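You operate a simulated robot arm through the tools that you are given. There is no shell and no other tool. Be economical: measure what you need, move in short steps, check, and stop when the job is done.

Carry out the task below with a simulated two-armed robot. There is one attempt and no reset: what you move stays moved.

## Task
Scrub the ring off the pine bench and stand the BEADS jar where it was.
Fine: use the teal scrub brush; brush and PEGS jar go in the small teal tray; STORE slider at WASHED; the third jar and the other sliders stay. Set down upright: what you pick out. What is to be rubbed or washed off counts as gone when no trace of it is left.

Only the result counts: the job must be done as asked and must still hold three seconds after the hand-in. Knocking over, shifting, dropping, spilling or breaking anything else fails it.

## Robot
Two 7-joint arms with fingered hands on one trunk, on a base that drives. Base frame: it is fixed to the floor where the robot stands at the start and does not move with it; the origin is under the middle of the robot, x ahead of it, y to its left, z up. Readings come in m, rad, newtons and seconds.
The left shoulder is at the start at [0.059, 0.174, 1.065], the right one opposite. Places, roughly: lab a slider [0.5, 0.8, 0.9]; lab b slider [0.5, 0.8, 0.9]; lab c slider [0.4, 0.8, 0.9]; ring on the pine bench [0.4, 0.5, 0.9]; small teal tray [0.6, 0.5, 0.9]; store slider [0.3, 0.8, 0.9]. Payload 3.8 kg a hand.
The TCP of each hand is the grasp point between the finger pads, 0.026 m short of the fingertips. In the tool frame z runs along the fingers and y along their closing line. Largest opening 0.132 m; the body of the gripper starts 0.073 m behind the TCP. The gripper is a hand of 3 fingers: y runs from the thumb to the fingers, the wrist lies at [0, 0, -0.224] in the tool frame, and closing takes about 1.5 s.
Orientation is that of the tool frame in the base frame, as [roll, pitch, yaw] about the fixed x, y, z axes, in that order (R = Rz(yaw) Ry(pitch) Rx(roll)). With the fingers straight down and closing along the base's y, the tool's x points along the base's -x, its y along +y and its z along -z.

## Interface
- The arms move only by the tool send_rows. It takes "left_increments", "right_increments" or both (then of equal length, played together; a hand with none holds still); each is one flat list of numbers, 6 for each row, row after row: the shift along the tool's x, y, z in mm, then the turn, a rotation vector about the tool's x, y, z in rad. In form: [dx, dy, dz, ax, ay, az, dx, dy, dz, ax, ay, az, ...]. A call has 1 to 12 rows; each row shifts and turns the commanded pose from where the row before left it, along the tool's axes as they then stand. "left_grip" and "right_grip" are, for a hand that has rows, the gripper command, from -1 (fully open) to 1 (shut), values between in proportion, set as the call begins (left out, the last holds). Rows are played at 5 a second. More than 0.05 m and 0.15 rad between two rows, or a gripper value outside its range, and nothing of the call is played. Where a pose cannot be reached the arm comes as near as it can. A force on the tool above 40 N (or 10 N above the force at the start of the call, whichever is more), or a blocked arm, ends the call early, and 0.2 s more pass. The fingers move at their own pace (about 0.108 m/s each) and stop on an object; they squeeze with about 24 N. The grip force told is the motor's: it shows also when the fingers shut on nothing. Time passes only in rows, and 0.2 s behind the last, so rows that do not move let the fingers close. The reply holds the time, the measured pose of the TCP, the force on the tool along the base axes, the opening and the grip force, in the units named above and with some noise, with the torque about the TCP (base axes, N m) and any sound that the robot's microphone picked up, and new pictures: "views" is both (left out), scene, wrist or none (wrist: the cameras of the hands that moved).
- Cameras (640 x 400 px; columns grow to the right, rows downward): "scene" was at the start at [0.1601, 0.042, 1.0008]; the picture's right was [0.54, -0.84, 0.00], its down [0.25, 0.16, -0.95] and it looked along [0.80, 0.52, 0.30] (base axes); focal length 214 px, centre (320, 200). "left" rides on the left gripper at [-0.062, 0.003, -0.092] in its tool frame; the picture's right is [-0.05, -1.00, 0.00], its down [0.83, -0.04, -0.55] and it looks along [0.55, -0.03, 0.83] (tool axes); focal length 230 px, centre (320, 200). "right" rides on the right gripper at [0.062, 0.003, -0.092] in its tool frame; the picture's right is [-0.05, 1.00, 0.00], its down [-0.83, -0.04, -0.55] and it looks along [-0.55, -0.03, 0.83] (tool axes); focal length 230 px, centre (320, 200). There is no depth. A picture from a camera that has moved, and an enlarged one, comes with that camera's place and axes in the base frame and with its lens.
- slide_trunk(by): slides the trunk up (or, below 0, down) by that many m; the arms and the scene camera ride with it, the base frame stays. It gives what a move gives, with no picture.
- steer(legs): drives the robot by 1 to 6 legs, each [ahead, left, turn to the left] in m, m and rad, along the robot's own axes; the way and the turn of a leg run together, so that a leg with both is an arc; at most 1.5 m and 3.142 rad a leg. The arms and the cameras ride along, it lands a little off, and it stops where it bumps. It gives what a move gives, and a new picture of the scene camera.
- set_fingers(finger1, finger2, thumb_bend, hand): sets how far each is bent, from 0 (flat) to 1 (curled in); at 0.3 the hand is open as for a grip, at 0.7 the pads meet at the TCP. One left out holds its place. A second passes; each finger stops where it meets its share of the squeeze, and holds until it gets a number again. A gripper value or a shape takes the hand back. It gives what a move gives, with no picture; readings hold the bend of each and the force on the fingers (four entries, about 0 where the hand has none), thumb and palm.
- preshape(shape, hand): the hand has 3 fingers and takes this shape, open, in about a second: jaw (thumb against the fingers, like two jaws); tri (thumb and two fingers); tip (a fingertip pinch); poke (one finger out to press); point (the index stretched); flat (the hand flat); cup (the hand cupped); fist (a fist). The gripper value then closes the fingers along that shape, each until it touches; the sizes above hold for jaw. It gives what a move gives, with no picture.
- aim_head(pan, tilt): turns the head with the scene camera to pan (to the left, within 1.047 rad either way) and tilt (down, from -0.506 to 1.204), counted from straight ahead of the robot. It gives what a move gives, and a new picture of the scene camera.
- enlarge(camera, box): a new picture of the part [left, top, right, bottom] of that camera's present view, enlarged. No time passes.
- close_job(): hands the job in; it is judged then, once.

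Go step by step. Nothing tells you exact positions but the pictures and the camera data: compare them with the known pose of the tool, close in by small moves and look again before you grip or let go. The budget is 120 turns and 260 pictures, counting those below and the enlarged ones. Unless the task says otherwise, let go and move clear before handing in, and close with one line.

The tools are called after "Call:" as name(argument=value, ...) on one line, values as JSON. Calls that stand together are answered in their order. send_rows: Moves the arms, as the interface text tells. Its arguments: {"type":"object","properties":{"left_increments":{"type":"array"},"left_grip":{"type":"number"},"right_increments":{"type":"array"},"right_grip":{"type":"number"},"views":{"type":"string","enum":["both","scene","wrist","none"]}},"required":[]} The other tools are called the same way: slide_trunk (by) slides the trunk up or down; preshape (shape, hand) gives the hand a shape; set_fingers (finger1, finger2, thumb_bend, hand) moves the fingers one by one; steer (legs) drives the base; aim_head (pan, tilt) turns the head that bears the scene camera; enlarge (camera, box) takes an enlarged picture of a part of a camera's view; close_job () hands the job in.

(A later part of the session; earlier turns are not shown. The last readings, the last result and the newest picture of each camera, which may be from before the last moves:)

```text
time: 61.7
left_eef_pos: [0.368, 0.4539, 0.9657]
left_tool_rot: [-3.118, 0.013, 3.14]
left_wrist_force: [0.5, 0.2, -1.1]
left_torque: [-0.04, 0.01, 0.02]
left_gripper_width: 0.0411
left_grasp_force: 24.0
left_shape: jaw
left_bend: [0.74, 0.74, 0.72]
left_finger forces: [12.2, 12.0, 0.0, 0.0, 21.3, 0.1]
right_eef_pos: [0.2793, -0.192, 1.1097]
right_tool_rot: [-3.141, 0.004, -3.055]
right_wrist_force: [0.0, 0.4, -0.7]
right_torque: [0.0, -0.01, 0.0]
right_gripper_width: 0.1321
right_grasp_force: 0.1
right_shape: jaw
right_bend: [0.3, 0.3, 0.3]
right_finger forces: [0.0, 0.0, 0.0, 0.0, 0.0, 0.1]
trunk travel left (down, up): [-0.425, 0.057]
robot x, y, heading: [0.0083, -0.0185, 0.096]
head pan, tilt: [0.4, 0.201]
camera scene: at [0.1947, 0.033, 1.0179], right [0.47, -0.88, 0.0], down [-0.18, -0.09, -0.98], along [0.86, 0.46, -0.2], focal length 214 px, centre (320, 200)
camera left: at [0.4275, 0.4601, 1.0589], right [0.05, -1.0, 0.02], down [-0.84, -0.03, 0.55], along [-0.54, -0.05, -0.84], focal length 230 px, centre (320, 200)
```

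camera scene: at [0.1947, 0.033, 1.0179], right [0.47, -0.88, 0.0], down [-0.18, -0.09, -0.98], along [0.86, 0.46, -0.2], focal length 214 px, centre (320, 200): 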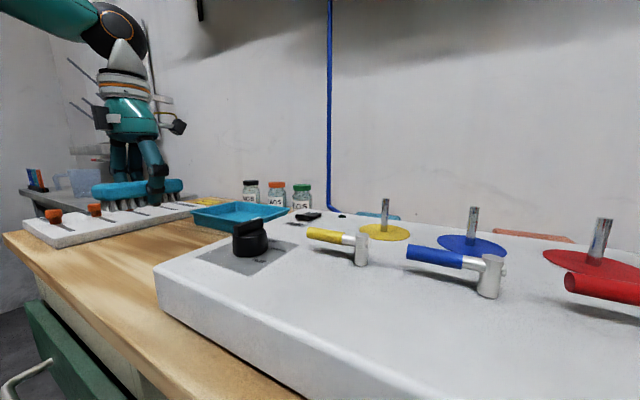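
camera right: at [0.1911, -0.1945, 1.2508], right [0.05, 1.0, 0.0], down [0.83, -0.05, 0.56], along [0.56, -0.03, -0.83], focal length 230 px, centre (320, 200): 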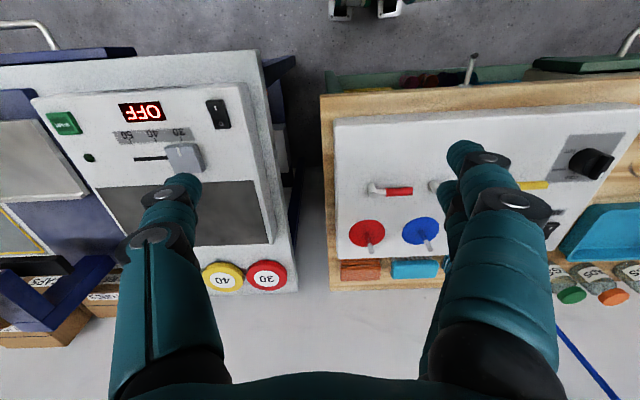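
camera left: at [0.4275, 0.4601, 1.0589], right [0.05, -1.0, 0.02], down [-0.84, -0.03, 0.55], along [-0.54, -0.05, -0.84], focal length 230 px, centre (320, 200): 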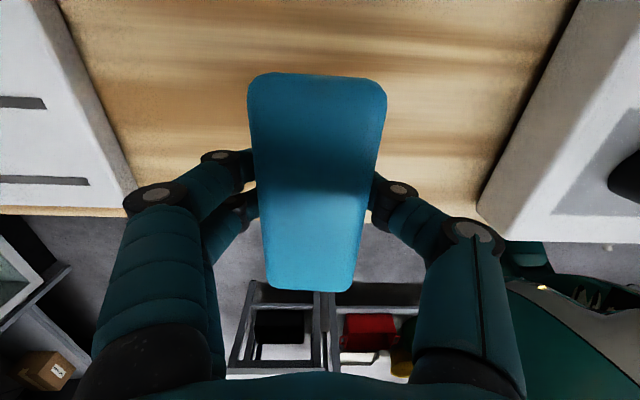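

The ring appears gone. I check enlarged, then shift the base left for the tray.

Call:
enlarge(camera="scene", box=[0, 180, 240, 330])

Call:
steer(legs=[[0, 0.12, -0.12]])

Call:
enlarge(camera="left", box=[0, 0, 640, 400])

```text
2.67 times, centred on (120, 255) of scene
camera zoom: at [0.1947, 0.033, 1.0179], right [0.47, -0.88, 0.0], down [-0.18, -0.09, -0.98], along [0.86, 0.46, -0.2], focal length 572 px, centre (853, 53)
```

zoom: 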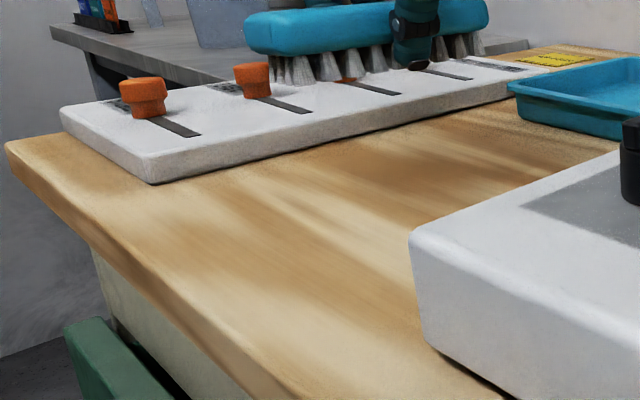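

```text
time: 62.9
left_eef_pos: [0.4157, 0.5272, 0.9666]
left_tool_rot: [-3.121, 0.011, 3.02]
left_wrist_force: [-0.4, -0.1, 0.0]
left_torque: [0.0, -0.01, 0.0]
left_gripper_width: 0.0413
left_grasp_force: 23.8
left_shape: jaw
left_bend: [0.74, 0.74, 0.72]
left_finger forces: [12.1, 12.1, 0.1, 0.0, 21.2, 0.1]
right_eef_pos: [0.2535, -0.1041, 1.1104]
right_tool_rot: [-3.141, 0.006, 3.109]
right_wrist_force: [-0.3, 0.6, 0.1]
right_torque: [-0.05, -0.01, 0.0]
right_gripper_width: 0.132
right_grasp_force: 0.0
right_shape: jaw
right_bend: [0.3, 0.3, 0.3]
right_finger forces: [0.1, 0.0, 0.0, 0.0, 0.0, 0.1]
trunk travel left (down, up): [-0.425, 0.057]
robot x, y, heading: [0.0054, 0.0984, -0.026]
head pan, tilt: [0.4, 0.201]
camera scene: at [0.1957, 0.1302, 1.0179], right [0.36, -0.93, 0.0], down [-0.19, -0.07, -0.98], along [0.91, 0.36, -0.2], focal length 214 px, centre (320, 200)
```

scene: 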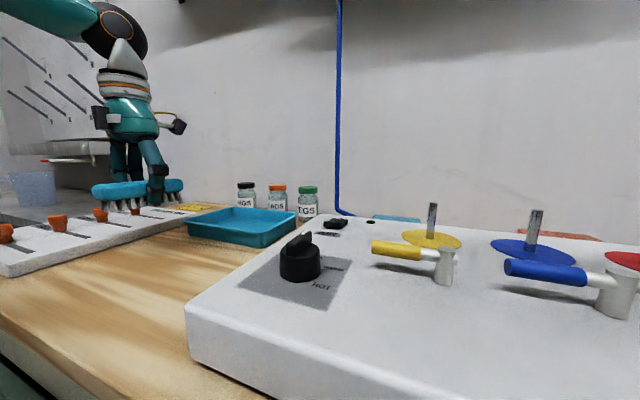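

```text
1.00 times, centred on (320, 200) of left
camera zoom: at [0.4768, 0.5269, 1.059], right [-0.07, -1.0, 0.02], down [-0.84, 0.07, 0.55], along [-0.55, 0.02, -0.84], focal length 230 px, centre (320, 200)
```

zoom: 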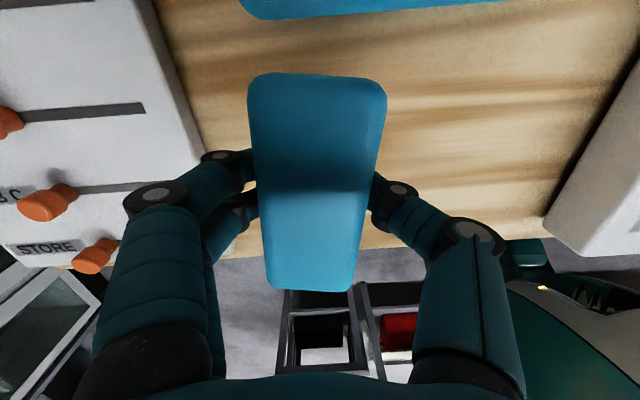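

Call:
send_rows(left_increments=[-39.5, -12, 0, 0, 0, 0, -39.5, -12, 0, 0, 0, 0, -39.5, -12, 0, 0, 0, 0, -39.5, -12, 0, 0, 0, 0, 0, 0, 0, 0, 0, 0], views="both")

```text
time: 64.1
left_eef_pos: [0.5675, 0.4625, 0.9699]
left_tool_rot: [-3.12, 0.012, 3.02]
left_wrist_force: [-0.4, -0.6, -1.0]
left_torque: [0.02, -0.05, -0.02]
left_gripper_width: 0.0408
left_grasp_force: 23.7
left_shape: jaw
left_bend: [0.74, 0.74, 0.72]
left_finger forces: [11.9, 11.6, 0.0, 0.1, 20.9, 0.0]
right_eef_pos: [0.2531, -0.1042, 1.1102]
right_tool_rot: [-3.141, 0.002, 3.11]
right_wrist_force: [0.6, 0.4, 0.2]
right_torque: [0.03, -0.01, 0.0]
right_gripper_width: 0.1322
right_grasp_force: 0.1
right_shape: jaw
right_bend: [0.3, 0.3, 0.3]
right_finger forces: [0.0, 0.1, 0.0, 0.1, 0.0, 0.0]
trunk travel left (down, up): [-0.425, 0.057]
robot x, y, heading: [0.0068, 0.0993, -0.025]
head pan, tilt: [0.4, 0.201]
camera scene: at [0.1951, 0.13, 1.0181], right [0.37, -0.93, 0.0], down [-0.19, -0.07, -0.98], along [0.91, 0.36, -0.2], focal length 214 px, centre (320, 200)
camera left: at [0.6274, 0.4609, 1.0636], right [-0.07, -1.0, 0.02], down [-0.84, 0.07, 0.55], along [-0.55, 0.02, -0.84], focal length 230 px, centre (320, 200)
```

scene: 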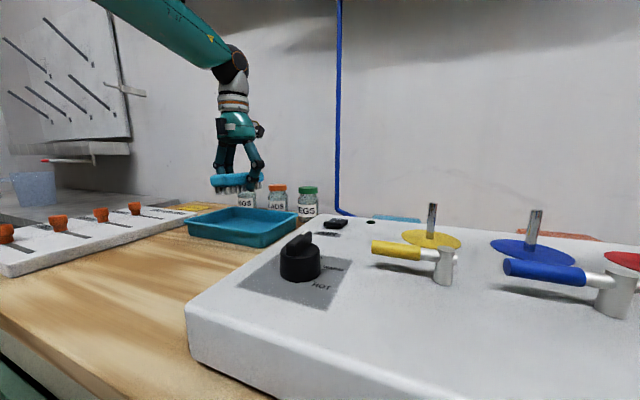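
left: 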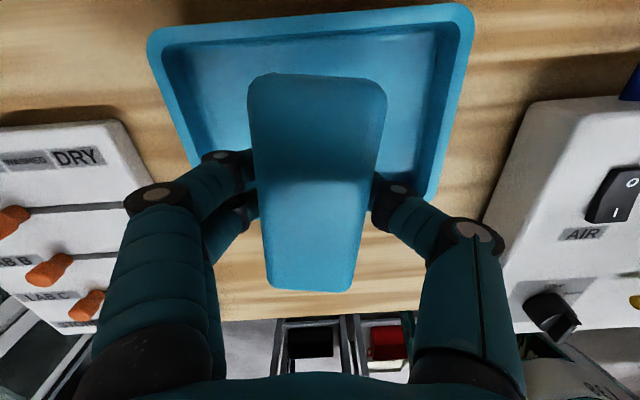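

Now I turn the brush so its long side runs along y and hold it over the near-right part of the tray.

Call:
send_rows(left_increments=[0, 0, -5, 0, 0, 0.145, 0, 0, 0, 0, 0, 0.145, 0, 0, 0, 0, 0, 0.145, 0, 0, 0, 0, 0, 0.145, 0, 0, 0, 0, 0, 0.145, 0, 0, 0, 0, 0, 0.145, 0, 0, 0, 0, 0, 0.145, 0, 0, 0, 0, 0, 0.145, 0, 0, 0, 0, 0, 0.145, 0, 0, 0, 0, 0, 0.145, -25, -20, 0, 0, 0, 0, 0, 0, 0, 0, 0, 0], views="wrist")

```text
time: 66.7
left_eef_pos: [0.5479, 0.4357, 0.9739]
left_tool_rot: [3.13, 0.022, 1.568]
left_wrist_force: [0.2, 0.4, -0.9]
left_torque: [0.04, -0.01, 0.0]
left_gripper_width: 0.041
left_grasp_force: 24.2
left_shape: jaw
left_bend: [0.74, 0.74, 0.72]
left_finger forces: [11.7, 11.6, 0.0, 0.1, 20.9, 0.0]
right_eef_pos: [0.2542, -0.1026, 1.1089]
right_tool_rot: [3.14, 0.003, 3.11]
right_wrist_force: [-0.1, -0.5, -0.9]
right_torque: [0.02, 0.01, -0.02]
right_gripper_width: 0.1321
right_grasp_force: 0.0
right_shape: jaw
right_bend: [0.3, 0.3, 0.3]
right_finger forces: [0.1, 0.1, 0.1, 0.0, 0.0, 0.0]
trunk travel left (down, up): [-0.425, 0.057]
robot x, y, heading: [0.0039, 0.099, -0.023]
head pan, tilt: [0.4, 0.201]
camera left: at [0.5496, 0.3778, 1.0683], right [-1.0, -0.05, -0.01], down [-0.05, 0.84, 0.54], along [-0.02, 0.54, -0.84], focal length 230 px, centre (320, 200)
```

left: 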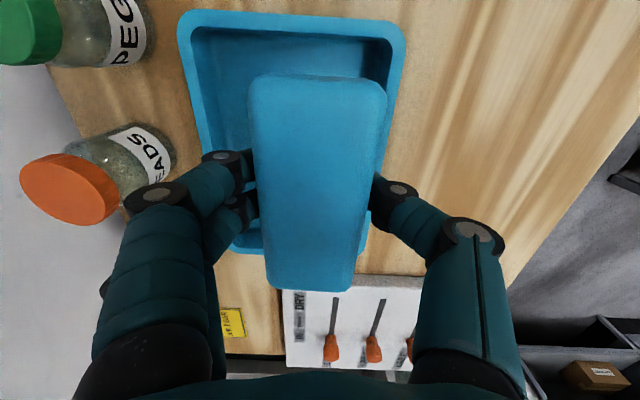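

Call:
enlarge(camera="left", box=[160, 0, 420, 160])

Call:
enlarge(camera="left", box=[360, 0, 640, 200])

```text
2.46 times, centred on (290, 80) of left
camera zoom: at [0.5496, 0.3778, 1.0683], right [-1.0, -0.05, -0.01], down [-0.05, 0.84, 0.54], along [-0.02, 0.54, -0.84], focal length 566 px, centre (394, 495)
```

zoom: 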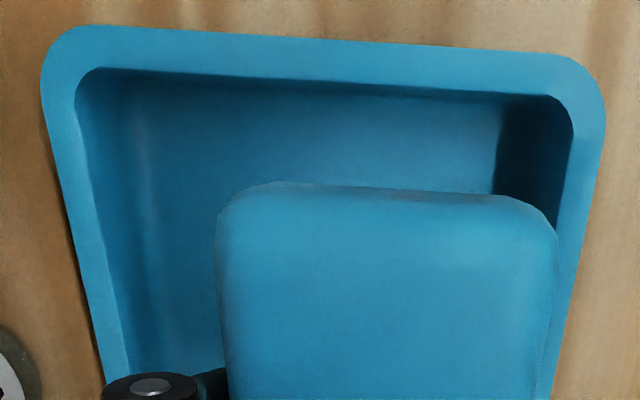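

```text
2.00 times, centred on (500, 100) of left
camera zoom: at [0.5496, 0.3778, 1.0683], right [-1.0, -0.05, -0.01], down [-0.05, 0.84, 0.54], along [-0.02, 0.54, -0.84], focal length 460 px, centre (-40, 400)
```

zoom: 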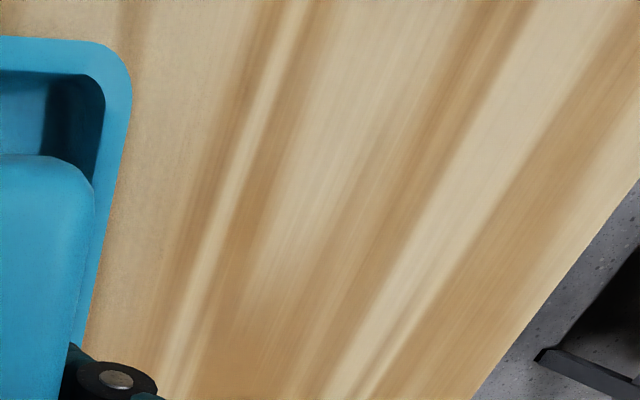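

Call:
send_rows(left_increments=[0, 3, 20, 0, 0, 0, 0, 0, 25, 0, 0, 0, 0, 0, 25, 0, 0, 0, 0, 0, 8, 0, 0, 0, 0, 0, 0, 0, 0, 0], views="wrist")

```text
time: 67.9
left_eef_pos: [0.5533, 0.4341, 0.8965]
left_tool_rot: [3.131, 0.024, 1.57]
left_wrist_force: [-0.4, 0.4, -0.7]
left_torque: [-0.03, 0.02, -0.03]
left_gripper_width: 0.0408
left_grasp_force: 23.4
left_shape: jaw
left_bend: [0.74, 0.74, 0.72]
left_finger forces: [11.6, 11.6, 0.1, 0.1, 20.9, 0.0]
right_eef_pos: [0.2534, -0.1031, 1.1093]
right_tool_rot: [3.14, 0.003, 3.112]
right_wrist_force: [-0.6, -0.4, -0.1]
right_torque: [-0.02, -0.02, 0.01]
right_gripper_width: 0.1317
right_grasp_force: 0.1
right_shape: jaw
right_bend: [0.3, 0.3, 0.3]
right_finger forces: [0.1, 0.0, 0.1, 0.1, 0.0, 0.0]
trunk travel left (down, up): [-0.425, 0.057]
robot x, y, heading: [0.0085, 0.0983, -0.027]
head pan, tilt: [0.4, 0.201]
camera left: at [0.5544, 0.3758, 0.99], right [-1.0, -0.05, -0.01], down [-0.05, 0.84, 0.54], along [-0.02, 0.54, -0.84], focal length 230 px, centre (320, 200)
```

left: 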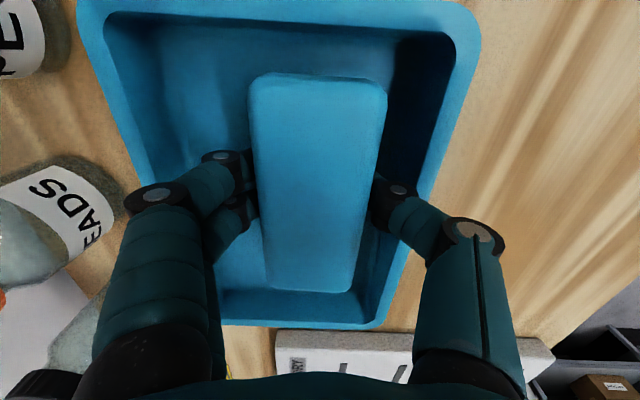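

Call:
send_rows(left_increments=[0, 0, 5, 0, 0, 0, 0, 0, 3, 0, 0, 0, 0, 0, 2, 0, 0, 0, 0, 0, 0, 0, 0, 0], views="none")

```text
time: 68.9
left_eef_pos: [0.5516, 0.432, 0.8862]
left_tool_rot: [3.13, 0.024, 1.571]
left_wrist_force: [-0.1, 0.3, 0.0]
left_torque: [0.04, -0.01, -0.01]
left_gripper_width: 0.041
left_grasp_force: 24.0
left_shape: jaw
left_bend: [0.74, 0.74, 0.72]
left_finger forces: [11.7, 11.5, 0.0, 0.0, 20.9, 0.0]
right_eef_pos: [0.2535, -0.1037, 1.111]
right_tool_rot: [-3.141, 0.004, 3.111]
right_wrist_force: [0.2, 0.2, -1.0]
right_torque: [0.02, -0.01, 0.01]
right_gripper_width: 0.1319
right_grasp_force: 0.1
right_shape: jaw
right_bend: [0.3, 0.3, 0.3]
right_finger forces: [0.0, 0.0, 0.1, 0.1, 0.0, 0.1]
trunk travel left (down, up): [-0.425, 0.057]
robot x, y, heading: [0.009, 0.0998, -0.02]
head pan, tilt: [0.4, 0.201]
```

Call:
send_rows(left_increments=[0, 0, 1.5, 0, 0, 0, 0, 0, 1.5, 0, 0, 0, 0, 0, 0, 0, 0, 0], views="none")

```text
time: 69.7
left_eef_pos: [0.5522, 0.4327, 0.8841]
left_tool_rot: [3.131, 0.024, 1.57]
left_wrist_force: [-0.2, 0.5, -0.2]
left_torque: [0.03, 0.02, 0.01]
left_gripper_width: 0.0408
left_grasp_force: 24.4
left_shape: jaw
left_bend: [0.74, 0.74, 0.72]
left_finger forces: [11.7, 11.6, 0.1, 0.0, 20.9, 0.0]
right_eef_pos: [0.2538, -0.1042, 1.1094]
right_tool_rot: [-3.141, 0.004, 3.109]
right_wrist_force: [-1.3, -0.1, -0.1]
right_torque: [-0.01, 0.0, -0.04]
right_gripper_width: 0.132
right_grasp_force: 0.0
right_shape: jaw
right_bend: [0.3, 0.3, 0.3]
right_finger forces: [0.0, 0.0, 0.0, 0.1, 0.1, 0.1]
trunk travel left (down, up): [-0.425, 0.057]
robot x, y, heading: [0.0069, 0.0967, -0.024]
head pan, tilt: [0.4, 0.201]
```

Call:
send_rows(left_increments=[0, 0, 1.2, 0, 0, 0, 0, 0, 1.2, 0, 0, 0, 0, 0, 0, 0, 0, 0], views="none")

```text
time: 70.5
left_eef_pos: [0.5515, 0.4336, 0.8815]
left_tool_rot: [3.13, 0.023, 1.571]
left_wrist_force: [-0.7, 0.2, -0.6]
left_torque: [0.02, 0.02, -0.01]
left_gripper_width: 0.0408
left_grasp_force: 23.9
left_shape: jaw
left_bend: [0.74, 0.74, 0.72]
left_finger forces: [11.7, 11.6, 0.0, 0.1, 20.9, 0.0]
right_eef_pos: [0.2536, -0.1029, 1.1095]
right_tool_rot: [3.141, 0.004, 3.111]
right_wrist_force: [0.9, 0.1, -0.8]
right_torque: [-0.01, 0.02, 0.02]
right_gripper_width: 0.1317
right_grasp_force: 0.1
right_shape: jaw
right_bend: [0.3, 0.3, 0.3]
right_finger forces: [0.0, 0.0, 0.0, 0.0, 0.0, 0.1]
trunk travel left (down, up): [-0.425, 0.057]
robot x, y, heading: [0.0067, 0.0995, -0.026]
head pan, tilt: [0.4, 0.201]
```

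Call:
send_rows(left_increments=[0, 0, 1, 0, 0, 0, 0, 0, 1, 0, 0, 0, 0, 0, 0, 0, 0, 0], views="wrist")

```text
time: 71.3
left_eef_pos: [0.5511, 0.4333, 0.881]
left_tool_rot: [3.127, 0.024, 1.569]
left_wrist_force: [0.3, 2.1, 8.9]
left_torque: [0.18, -0.2, 0.03]
left_gripper_width: 0.0408
left_grasp_force: 23.6
left_shape: jaw
left_bend: [0.74, 0.74, 0.72]
left_finger forces: [11.4, 17.9, 0.0, 0.0, 23.4, 0.0]
right_eef_pos: [0.2542, -0.1038, 1.1106]
right_tool_rot: [-3.141, 0.003, 3.11]
right_wrist_force: [0.3, -0.6, 0.6]
right_torque: [-0.04, -0.02, 0.02]
right_gripper_width: 0.1318
right_grasp_force: 0.2
right_shape: jaw
right_bend: [0.3, 0.3, 0.3]
right_finger forces: [0.0, 0.0, 0.0, 0.1, 0.0, 0.0]
trunk travel left (down, up): [-0.425, 0.057]
robot x, y, heading: [0.0057, 0.0972, -0.023]
head pan, tilt: [0.4, 0.201]
camera left: at [0.5534, 0.3752, 0.9741], right [-1.0, -0.05, -0.01], down [-0.05, 0.84, 0.54], along [-0.02, 0.54, -0.84], focal length 230 px, centre (320, 200)
```

left: 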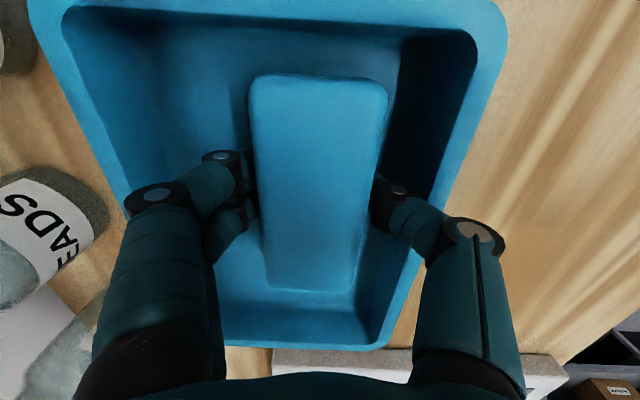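

Contact felt. I open just a few millimetres and lift away.

Call:
send_rows(left_increments=[0, 0, -0.8, 0, 0, 0, 0, 0, 0, 0, 0, 0, 0, 0, 0, 0, 0, 0, 0, 0, 0, 0, 0, 0], left_grip=0.22, views="none")

Call:
send_rows(left_increments=[0, 0, -10, 0, 0, 0, 0, 0, -20, 0, 0, 0, 0, 0, -30, 0, 0, 0, 0, 0, -30, 0, 0, 0, 0, 0, 0, 0, 0, 0], views="both")

```text
time: 72.3
left_eef_pos: [0.5519, 0.4328, 0.8807]
left_tool_rot: [3.131, 0.022, 1.57]
left_wrist_force: [4.6, -0.4, 7.7]
left_torque: [-0.02, 0.1, 0.0]
left_gripper_width: 0.0481
left_grasp_force: 0.1
left_shape: jaw
left_bend: [0.74, 0.74, 0.7]
left_finger forces: [0.6, 2.7, 0.0, 0.1, 7.0, 0.1]
right_eef_pos: [0.2533, -0.1041, 1.1102]
right_tool_rot: [3.141, 0.004, 3.108]
right_wrist_force: [0.4, -0.4, 0.0]
right_torque: [-0.03, 0.01, -0.05]
right_gripper_width: 0.1319
right_grasp_force: 0.1
right_shape: jaw
right_bend: [0.3, 0.3, 0.3]
right_finger forces: [0.0, 0.1, 0.0, 0.0, 0.0, 0.1]
trunk travel left (down, up): [-0.425, 0.057]
robot x, y, heading: [0.007, 0.0992, -0.028]
head pan, tilt: [0.4, 0.201]
```

```text
time: 73.5
left_eef_pos: [0.5481, 0.4361, 0.9695]
left_tool_rot: [3.131, 0.022, 1.572]
left_wrist_force: [-0.1, -0.1, 0.3]
left_torque: [-0.02, -0.03, 0.0]
left_gripper_width: 0.051
left_grasp_force: 0.0
left_shape: jaw
left_bend: [0.74, 0.74, 0.7]
left_finger forces: [0.0, 0.1, 0.0, 0.1, 0.0, 0.0]
right_eef_pos: [0.2537, -0.1029, 1.1088]
right_tool_rot: [3.141, 0.003, 3.111]
right_wrist_force: [-0.2, 0.3, -0.4]
right_torque: [0.0, 0.01, 0.0]
right_gripper_width: 0.132
right_grasp_force: 0.1
right_shape: jaw
right_bend: [0.3, 0.3, 0.3]
right_finger forces: [0.0, 0.0, 0.1, 0.0, 0.0, 0.0]
trunk travel left (down, up): [-0.425, 0.057]
robot x, y, heading: [0.0048, 0.0988, -0.023]
head pan, tilt: [0.4, 0.201]
camera scene: at [0.1958, 0.1301, 1.0179], right [0.37, -0.93, 0.0], down [-0.19, -0.07, -0.98], along [0.91, 0.36, -0.2], focal length 214 px, centre (320, 200)
camera left: at [0.5509, 0.3776, 1.0631], right [-1.0, -0.05, -0.01], down [-0.05, 0.84, 0.54], along [-0.02, 0.54, -0.84], focal length 230 px, centre (320, 200)
```

scene: 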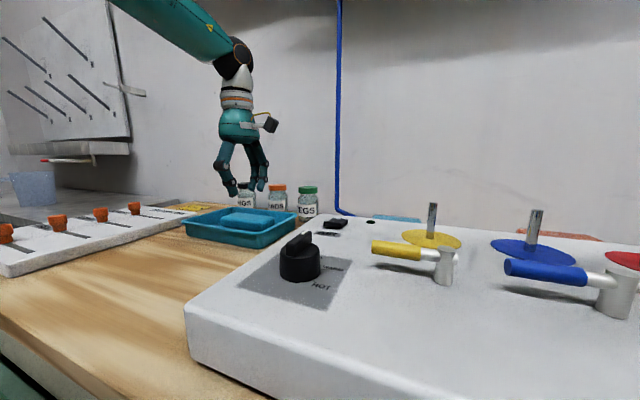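
left: 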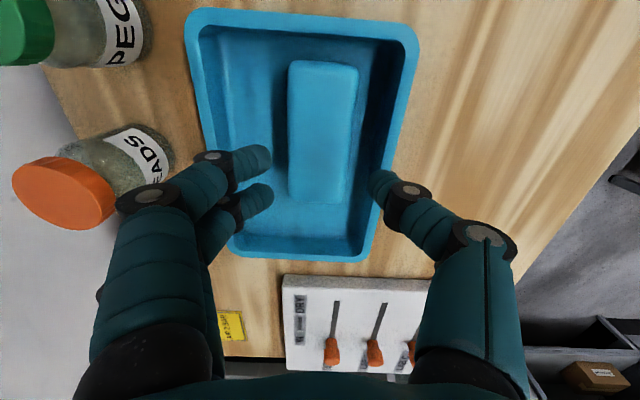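

Brush is standing in the tray. Next the PEGS jar: I raise the hand, then shift the base left and turn right so the jars are in range.

Call:
send_rows(left_increments=[0, -20, -30, 0, 0, 0, 0, -20, -35, 0, 0, 0], left_grip=-0.4, views="none")

Call:
steer(legs=[[-0.055, 0.234, -0.525]])

Call:
enlarge(camera="left", box=[0, 0, 640, 400])

```text
time: 74.1
left_eef_pos: [0.5116, 0.4356, 1.0349]
left_tool_rot: [3.132, 0.023, 1.571]
left_wrist_force: [0.0, -0.3, 0.2]
left_torque: [0.01, 0.0, -0.03]
left_gripper_width: 0.0921
left_grasp_force: 0.1
left_shape: jaw
left_bend: [0.68, 0.68, 0.64]
left_finger forces: [0.1, 0.0, 0.1, 0.0, 0.0, 0.0]
right_eef_pos: [0.2535, -0.1035, 1.1097]
right_tool_rot: [3.141, 0.004, 3.11]
right_wrist_force: [-0.1, -0.4, 0.2]
right_torque: [0.03, -0.02, -0.02]
right_gripper_width: 0.1315
right_grasp_force: 0.1
right_shape: jaw
right_bend: [0.3, 0.3, 0.3]
right_finger forces: [0.1, 0.0, 0.0, 0.1, 0.1, 0.0]
trunk travel left (down, up): [-0.425, 0.057]
robot x, y, heading: [0.0082, 0.0996, -0.027]
head pan, tilt: [0.4, 0.201]
```

```text
time: 76.0
left_eef_pos: [0.6228, 0.3811, 1.0346]
left_tool_rot: [3.132, 0.023, 1.057]
left_wrist_force: [-0.1, 0.8, 0.0]
left_torque: [0.0, 0.01, -0.01]
left_gripper_width: 0.0923
left_grasp_force: 0.0
left_shape: jaw
left_bend: [0.68, 0.68, 0.64]
left_finger forces: [0.1, 0.1, 0.0, 0.0, 0.0, 0.1]
right_eef_pos: [0.1341, 0.0355, 1.1103]
right_tool_rot: [3.141, 0.005, 2.596]
right_wrist_force: [-0.6, -0.3, -0.2]
right_torque: [-0.04, -0.01, 0.02]
right_gripper_width: 0.1315
right_grasp_force: 0.1
right_shape: jaw
right_bend: [0.3, 0.3, 0.3]
right_finger forces: [0.1, 0.0, 0.0, 0.0, 0.1, 0.0]
trunk travel left (down, up): [-0.425, 0.057]
robot x, y, heading: [0.0181, 0.3324, -0.533]
head pan, tilt: [0.4, 0.201]
camera scene: at [0.1984, 0.2676, 1.018], right [-0.14, -0.99, 0.0], down [-0.2, 0.03, -0.98], along [0.97, -0.14, -0.2], focal length 214 px, centre (320, 200)
```

scene: 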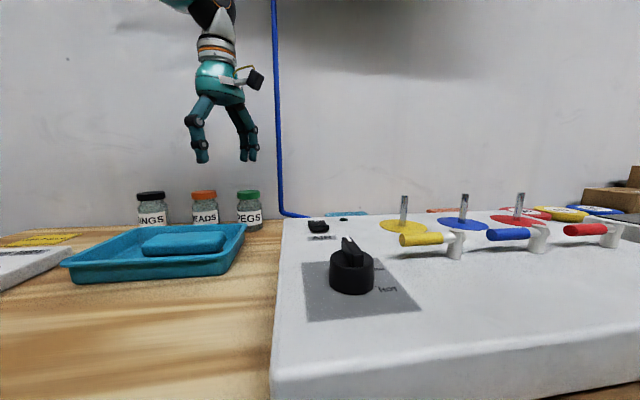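

```text
1.00 times, centred on (320, 200) of left
camera zoom: at [0.595, 0.329, 1.128], right [-0.9, 0.44, -0.01], down [0.37, 0.76, 0.54], along [0.24, 0.48, -0.84], focal length 230 px, centre (320, 200)
```

zoom: 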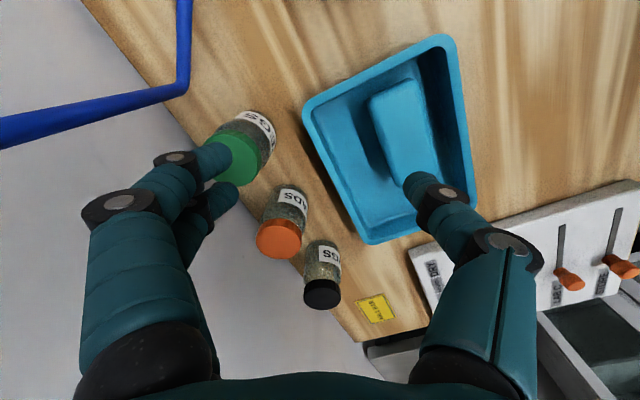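

Call:
send_rows(left_increments=[11, 35, 0, 0, 0, 0, 11, 35, 0, 0, 0, 0, 0, 0, 25, 0, 0, 0, 0, 0, 0, 0, 0, 0], views="both")

```text
time: 77.0
left_eef_pos: [0.6951, 0.3643, 1.0086]
left_tool_rot: [3.131, 0.022, 1.06]
left_wrist_force: [-0.7, -0.4, 0.1]
left_torque: [0.01, -0.04, -0.01]
left_gripper_width: 0.0923
left_grasp_force: 0.0
left_shape: jaw
left_bend: [0.68, 0.68, 0.64]
left_finger forces: [0.1, 0.0, 0.0, 0.0, 0.0, 0.1]
right_eef_pos: [0.1341, 0.0349, 1.1109]
right_tool_rot: [3.142, 0.003, 2.596]
right_wrist_force: [-0.6, 0.2, 0.0]
right_torque: [-0.01, 0.0, 0.02]
right_gripper_width: 0.1321
right_grasp_force: 0.1
right_shape: jaw
right_bend: [0.3, 0.3, 0.3]
right_finger forces: [0.1, 0.0, 0.0, 0.0, 0.1, 0.0]
trunk travel left (down, up): [-0.425, 0.057]
robot x, y, heading: [0.0168, 0.3328, -0.54]
head pan, tilt: [0.4, 0.201]
camera scene: at [0.1985, 0.2675, 1.0179], right [-0.14, -0.99, 0.0], down [-0.2, 0.03, -0.98], along [0.97, -0.14, -0.2], focal length 214 px, centre (320, 200)
camera left: at [0.6675, 0.3127, 1.1034], right [-0.9, 0.44, -0.01], down [0.37, 0.76, 0.54], along [0.24, 0.48, -0.84], focal length 230 px, centre (320, 200)
```

scene: 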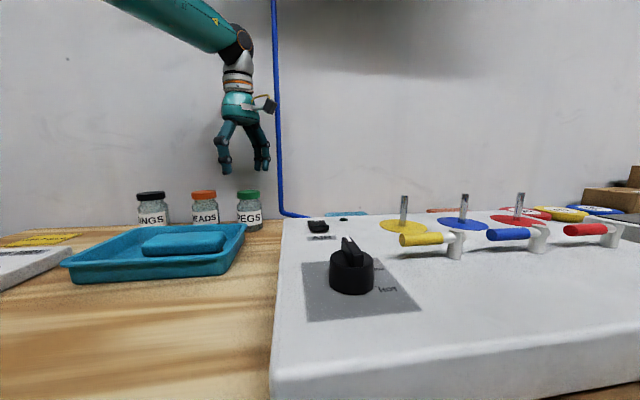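
left: 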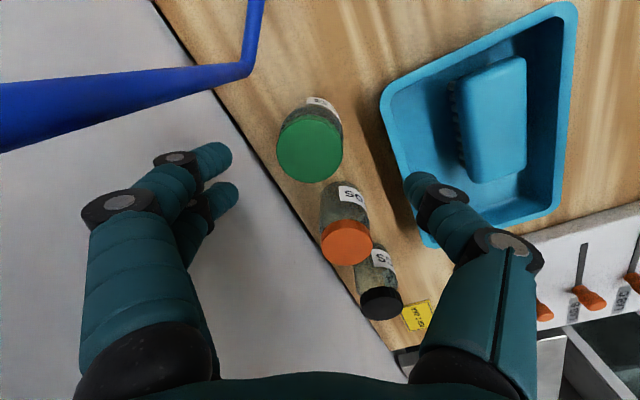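

Call:
send_rows(left_increments=[0, 5, 20, 0, 0, 0.14, 0, 0, 20, 0, 0, 0.14, 0, 0, 0, 0, 0, 0], views="wrist")

```text
time: 77.8
left_eef_pos: [0.677, 0.3573, 0.97]
left_tool_rot: [3.122, 0.015, 0.781]
left_wrist_force: [-0.1, -0.4, 0.4]
left_torque: [0.04, 0.0, 0.02]
left_gripper_width: 0.0921
left_grasp_force: 0.1
left_shape: jaw
left_bend: [0.68, 0.68, 0.64]
left_finger forces: [0.0, 0.0, 0.0, 0.1, 0.1, 0.0]
left hand out of reach, approached as far as the arm can: row 2
right_eef_pos: [0.1351, 0.0352, 1.1101]
right_tool_rot: [3.141, 0.004, 2.597]
right_wrist_force: [-0.1, -0.1, 0.9]
right_torque: [0.0, 0.0, 0.03]
right_gripper_width: 0.1318
right_grasp_force: 0.0
right_shape: jaw
right_bend: [0.3, 0.3, 0.3]
right_finger forces: [0.1, 0.0, 0.0, 0.0, 0.0, 0.0]
trunk travel left (down, up): [-0.425, 0.057]
robot x, y, heading: [0.0195, 0.3321, -0.537]
head pan, tilt: [0.4, 0.201]
camera left: at [0.6352, 0.3145, 1.0634], right [-0.74, 0.67, -0.02], down [0.56, 0.63, 0.54], along [0.37, 0.39, -0.84], focal length 230 px, centre (320, 200)
```

left: 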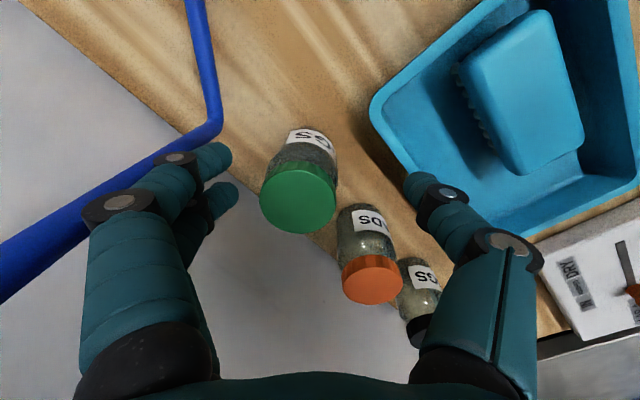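

Call:
send_rows(left_increments=[0, 0, -15, 0, 0, -0.14, 0, 0, 0, 0, 0, -0.14, 15, 18, 0, 0, 0, 0, 0, 0, 0, 0, 0, 0], views="wrist")

```text
time: 78.8
left_eef_pos: [0.7004, 0.3614, 0.9865]
left_tool_rot: [3.132, 0.023, 1.06]
left_wrist_force: [-0.2, -0.6, 0.5]
left_torque: [0.0, 0.0, 0.01]
left_gripper_width: 0.0922
left_grasp_force: 0.0
left_shape: jaw
left_bend: [0.68, 0.68, 0.64]
left_finger forces: [0.0, 0.0, 0.1, 0.0, 0.0, 0.0]
right_eef_pos: [0.134, 0.0351, 1.1099]
right_tool_rot: [3.141, 0.004, 2.597]
right_wrist_force: [0.0, -0.5, -0.2]
right_torque: [0.05, 0.01, -0.04]
right_gripper_width: 0.1316
right_grasp_force: 0.1
right_shape: jaw
right_bend: [0.3, 0.3, 0.3]
right_finger forces: [0.0, 0.1, 0.0, 0.1, 0.0, 0.1]
trunk travel left (down, up): [-0.425, 0.057]
robot x, y, heading: [0.0144, 0.3328, -0.535]
head pan, tilt: [0.4, 0.201]
camera left: at [0.6728, 0.3096, 1.0794], right [-0.9, 0.44, -0.01], down [0.37, 0.76, 0.54], along [0.24, 0.48, -0.84], focal length 230 px, centre (320, 200)
```

left: 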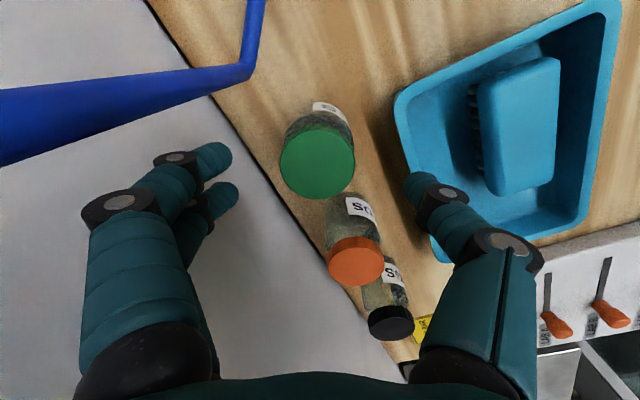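

Call:
send_rows(left_increments=[0, 0, 25, 0, 0, 0, 0, 0, 25, 0, 0, 0, 0, 0, 20, 0, 0, 0, 0, 0, 7, 0, 0, 0, 0, 0, 0, 0, 0, 0], views="both")

```text
time: 80.0
left_eef_pos: [0.6932, 0.3637, 0.9099]
left_tool_rot: [3.13, 0.023, 1.06]
left_wrist_force: [0.2, 0.5, -0.9]
left_torque: [0.01, -0.01, -0.03]
left_gripper_width: 0.0919
left_grasp_force: 0.1
left_shape: jaw
left_bend: [0.68, 0.68, 0.64]
left_finger forces: [0.1, 0.0, 0.1, 0.0, 0.0, 0.0]
left hand out of reach, approached as far as the arm can: row 3
right_eef_pos: [0.134, 0.0352, 1.1094]
right_tool_rot: [-3.141, 0.004, 2.599]
right_wrist_force: [-0.6, -0.5, 0.5]
right_torque: [0.0, -0.03, -0.02]
right_gripper_width: 0.1318
right_grasp_force: 0.0
right_shape: jaw
right_bend: [0.3, 0.3, 0.3]
right_finger forces: [0.0, 0.0, 0.0, 0.0, 0.0, 0.0]
trunk travel left (down, up): [-0.425, 0.057]
robot x, y, heading: [0.0174, 0.3323, -0.533]
head pan, tilt: [0.4, 0.201]
camera scene: at [0.1983, 0.2674, 1.018], right [-0.14, -0.99, 0.0], down [-0.2, 0.03, -0.98], along [0.97, -0.14, -0.2], focal length 214 px, centre (320, 200)
camera left: at [0.666, 0.3124, 1.0031], right [-0.9, 0.44, -0.01], down [0.37, 0.76, 0.54], along [0.25, 0.48, -0.84], focal length 230 px, centre (320, 200)
```

scene: 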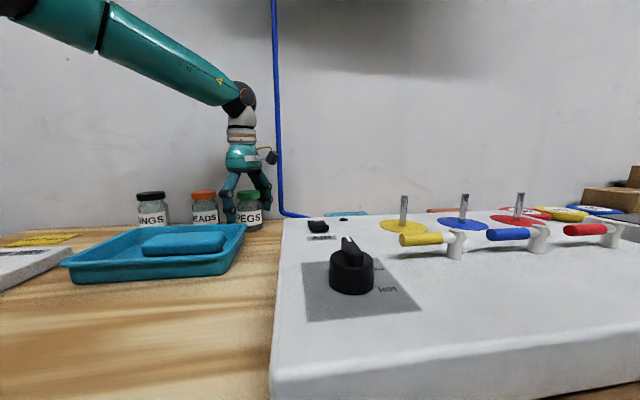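
left: 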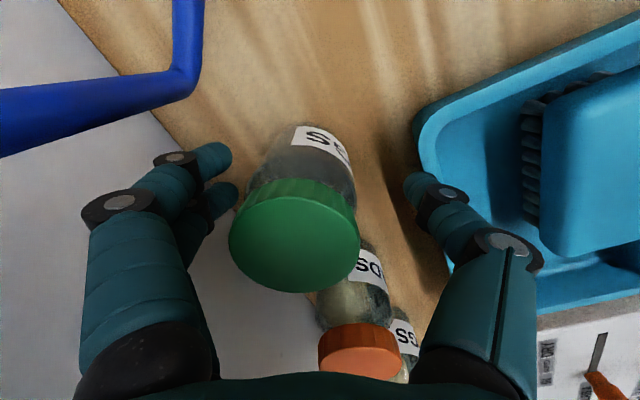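

Call:
send_rows(left_increments=[0, 4, 0, 0, 0, 0, 0, 4, 0, 0, 0, 0], views="none")

```text
time: 80.6
left_eef_pos: [0.6953, 0.3647, 0.9103]
left_tool_rot: [3.129, 0.022, 1.06]
left_wrist_force: [-0.4, -0.4, 0.5]
left_torque: [-0.05, 0.01, 0.03]
left_gripper_width: 0.0922
left_grasp_force: 0.1
left_shape: jaw
left_bend: [0.68, 0.68, 0.64]
left_finger forces: [0.1, 0.0, 0.1, 0.0, 0.0, 0.0]
left hand out of reach, approached as far as the arm can: row 1, 2
right_eef_pos: [0.1348, 0.0349, 1.1094]
right_tool_rot: [-3.141, 0.003, 2.598]
right_wrist_force: [-0.2, 0.5, 0.2]
right_torque: [0.03, 0.0, -0.02]
right_gripper_width: 0.1319
right_grasp_force: 0.0
right_shape: jaw
right_bend: [0.3, 0.3, 0.3]
right_finger forces: [0.0, 0.0, 0.0, 0.0, 0.0, 0.1]
trunk travel left (down, up): [-0.425, 0.057]
robot x, y, heading: [0.0198, 0.3301, -0.54]
head pan, tilt: [0.4, 0.201]
```

Close enough: only a few millimetres off-centre. I close the hand on the jar.

Call:
send_rows(left_increments=[0, 0, 0, 0, 0, 0, 0, 0, 0, 0, 0, 0, 0, 0, 0, 0, 0, 0, 0, 0, 0, 0, 0, 0, 0, 0, 0, 0, 0, 0, 0, 0, 0, 0, 0, 0, 0, 0, 0, 0, 0, 0, 0, 0, 0, 0, 0, 0], left_grip=1, views="both")

```text
time: 82.4
left_eef_pos: [0.6935, 0.3639, 0.9102]
left_tool_rot: [3.132, 0.022, 1.059]
left_wrist_force: [-0.8, 0.1, -0.6]
left_torque: [0.04, 0.01, -0.01]
left_gripper_width: 0.0469
left_grasp_force: 23.8
left_shape: jaw
left_bend: [0.73, 0.73, 0.7]
left_finger forces: [10.8, 10.9, 0.1, 0.0, 20.7, 0.1]
right_eef_pos: [0.1344, 0.0357, 1.1099]
right_tool_rot: [-3.141, 0.003, 2.595]
right_wrist_force: [-0.3, -0.3, 0.3]
right_torque: [-0.03, 0.03, 0.04]
right_gripper_width: 0.1319
right_grasp_force: 0.0
right_shape: jaw
right_bend: [0.3, 0.3, 0.3]
right_finger forces: [0.1, 0.0, 0.1, 0.0, 0.1, 0.0]
trunk travel left (down, up): [-0.425, 0.057]
robot x, y, heading: [0.0207, 0.3343, -0.534]
head pan, tilt: [0.4, 0.201]
camera scene: at [0.1984, 0.2675, 1.0179], right [-0.14, -0.99, 0.0], down [-0.2, 0.03, -0.98], along [0.97, -0.14, -0.2], focal length 214 px, centre (320, 200)
camera left: at [0.667, 0.313, 1.0043], right [-0.9, 0.44, -0.01], down [0.37, 0.76, 0.54], along [0.25, 0.48, -0.84], focal length 230 px, centre (320, 200)
```

scene: 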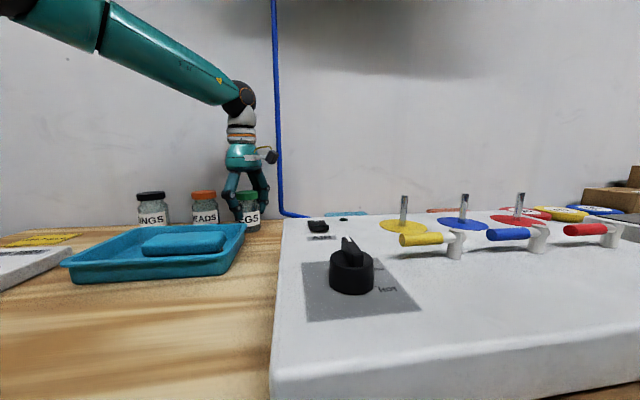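
left: 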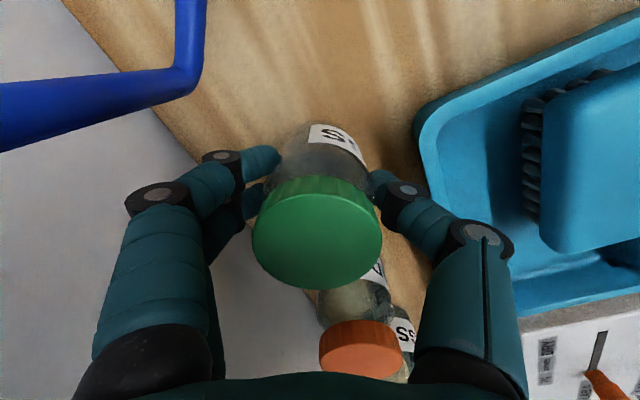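

Jar gripped. Lift, pull it toward me, then bring it over the free part of the tray.

Call:
send_rows(left_increments=[0, 0, -20, 0, 0, 0, 0, 0, -35, 0, 0, 0, 0, 0, -35, 0, 0, 0, -7, -33, 0, 0, 0, 0, -7, -33, 0, 0, 0, 0, -7, -33, 0, 0, 0, 0, 34.6, -19.4, 0, 0, 0, 0, 34.6, -19.4, 0, 0, 0, 0, 34.6, -19.4, 0, 0, 0, 0, 0, 0, 0, 0, 0, 0], views="both")

```text
time: 84.6
left_eef_pos: [0.6002, 0.5142, 0.9981]
left_tool_rot: [3.132, 0.02, 1.059]
left_wrist_force: [0.1, -1.1, -1.3]
left_torque: [0.01, 0.06, -0.03]
left_gripper_width: 0.0464
left_grasp_force: 23.3
left_shape: jaw
left_bend: [0.73, 0.73, 0.7]
left_finger forces: [10.9, 11.1, 0.0, 0.0, 20.6, 0.1]
right_eef_pos: [0.1343, 0.0344, 1.1102]
right_tool_rot: [3.141, 0.001, 2.597]
right_wrist_force: [0.3, -0.3, -0.4]
right_torque: [0.02, -0.02, 0.01]
right_gripper_width: 0.1318
right_grasp_force: 0.1
right_shape: jaw
right_bend: [0.3, 0.3, 0.3]
right_finger forces: [0.0, 0.0, 0.0, 0.0, 0.0, 0.0]
trunk travel left (down, up): [-0.425, 0.057]
robot x, y, heading: [0.0233, 0.3344, -0.539]
head pan, tilt: [0.4, 0.201]
camera scene: at [0.1984, 0.2667, 1.0179], right [-0.14, -0.99, 0.0], down [-0.2, 0.03, -0.98], along [0.97, -0.14, -0.2], focal length 214 px, centre (320, 200)
camera left: at [0.5722, 0.4626, 1.0917], right [-0.9, 0.44, -0.01], down [0.37, 0.76, 0.54], along [0.24, 0.48, -0.84], focal length 230 px, centre (320, 200)
```

scene: 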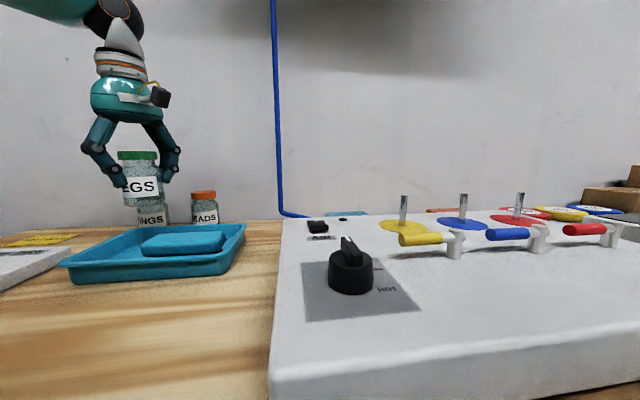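
left: 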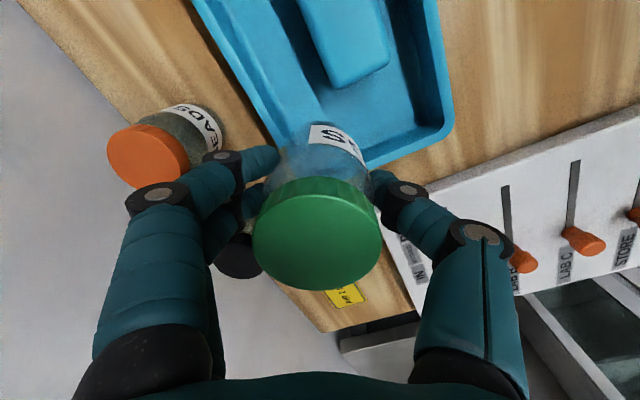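

Call:
send_rows(left_increments=[0, -4, 20, 0, 0, 0, 0, 0, 25, 0, 0, 0, 0, 0, 20, 0, 0, 0, 0, 0, 0, 0, 0, 0], views="both")

```text
time: 85.6
left_eef_pos: [0.5949, 0.5156, 0.9334]
left_tool_rot: [3.131, 0.024, 1.058]
left_wrist_force: [0.6, 0.4, -1.9]
left_torque: [0.01, 0.01, 0.01]
left_gripper_width: 0.0463
left_grasp_force: 24.1
left_shape: jaw
left_bend: [0.73, 0.73, 0.7]
left_finger forces: [10.9, 11.2, 0.0, 0.0, 20.7, 0.0]
right_eef_pos: [0.1344, 0.0364, 1.1093]
right_tool_rot: [3.141, 0.003, 2.597]
right_wrist_force: [0.8, 0.2, 0.5]
right_torque: [0.0, 0.01, 0.0]
right_gripper_width: 0.1319
right_grasp_force: 0.0
right_shape: jaw
right_bend: [0.3, 0.3, 0.3]
right_finger forces: [0.0, 0.0, 0.0, 0.0, 0.0, 0.1]
trunk travel left (down, up): [-0.425, 0.057]
robot x, y, heading: [0.0216, 0.3307, -0.538]
head pan, tilt: [0.4, 0.201]
camera scene: at [0.1984, 0.2675, 1.018], right [-0.14, -0.99, 0.0], down [-0.2, 0.03, -0.98], along [0.97, -0.14, -0.2], focal length 214 px, centre (320, 200)
camera left: at [0.5677, 0.4642, 1.0276], right [-0.9, 0.44, -0.01], down [0.37, 0.76, 0.54], along [0.24, 0.48, -0.84], focal length 230 px, centre (320, 200)
```

scene: 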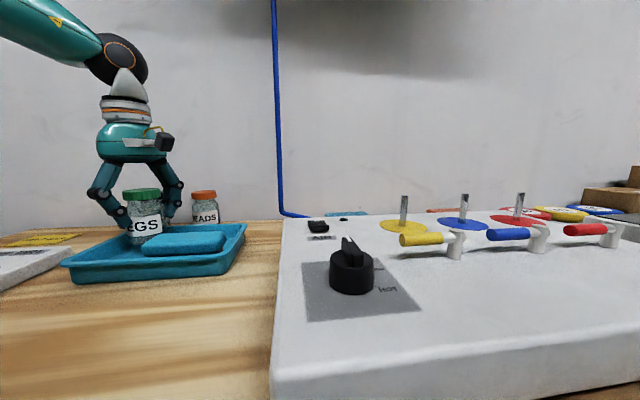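
left: 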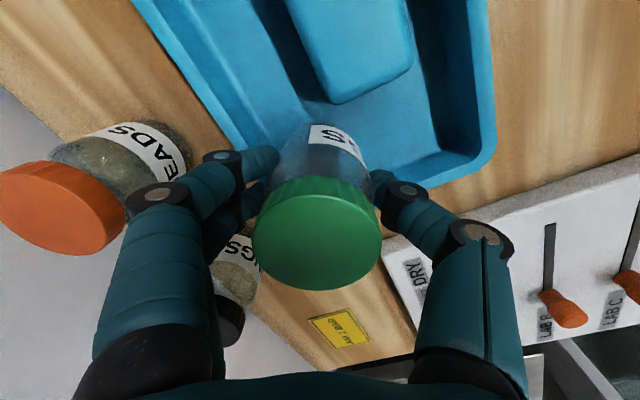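

Call:
send_rows(left_increments=[0, 0, 8, 0, 0, 0, 0, 0, 6, 0, 0, 0, 0, 0, 2, 0, 0, 0, 0, 0, 0, 0, 0, 0], views="none")

```text
time: 86.6
left_eef_pos: [0.5949, 0.5161, 0.9164]
left_tool_rot: [3.131, 0.023, 1.061]
left_wrist_force: [-0.4, -0.3, -0.9]
left_torque: [0.02, 0.01, 0.02]
left_gripper_width: 0.0464
left_grasp_force: 23.8
left_shape: jaw
left_bend: [0.73, 0.73, 0.7]
left_finger forces: [10.9, 11.3, 0.0, 0.0, 20.6, 0.0]
right_eef_pos: [0.1344, 0.0363, 1.1093]
right_tool_rot: [3.141, 0.003, 2.598]
right_wrist_force: [-1.1, 0.4, -0.2]
right_torque: [0.02, 0.01, 0.0]
right_gripper_width: 0.1316
right_grasp_force: 0.1
right_shape: jaw
right_bend: [0.3, 0.3, 0.3]
right_finger forces: [0.1, 0.0, 0.1, 0.0, 0.0, 0.0]
trunk travel left (down, up): [-0.425, 0.057]
robot x, y, heading: [0.0184, 0.3319, -0.536]
head pan, tilt: [0.4, 0.201]
```

Call:
send_rows(left_increments=[0, 0, 1, 0, 0, 0, 0, 0, 1, 0, 0, 0, 0, 0, 1, 0, 0, 0, 0, 0, 0, 0, 0, 0], views="none")

```text
time: 87.6
left_eef_pos: [0.5965, 0.5152, 0.9133]
left_tool_rot: [3.131, 0.022, 1.057]
left_wrist_force: [-0.6, 0.3, 2.2]
left_torque: [0.02, -0.02, 0.04]
left_gripper_width: 0.0461
left_grasp_force: 24.5
left_shape: jaw
left_bend: [0.74, 0.73, 0.7]
left_finger forces: [11.2, 11.4, 0.0, 0.0, 21.5, 0.0]
right_eef_pos: [0.134, 0.0363, 1.1098]
right_tool_rot: [3.141, 0.003, 2.597]
right_wrist_force: [0.0, -0.6, 0.5]
right_torque: [-0.03, 0.01, 0.04]
right_gripper_width: 0.1319
right_grasp_force: 0.0
right_shape: jaw
right_bend: [0.3, 0.3, 0.3]
right_finger forces: [0.1, 0.0, 0.0, 0.0, 0.1, 0.0]
trunk travel left (down, up): [-0.425, 0.057]
robot x, y, heading: [0.0179, 0.3342, -0.538]
head pan, tilt: [0.4, 0.201]
```

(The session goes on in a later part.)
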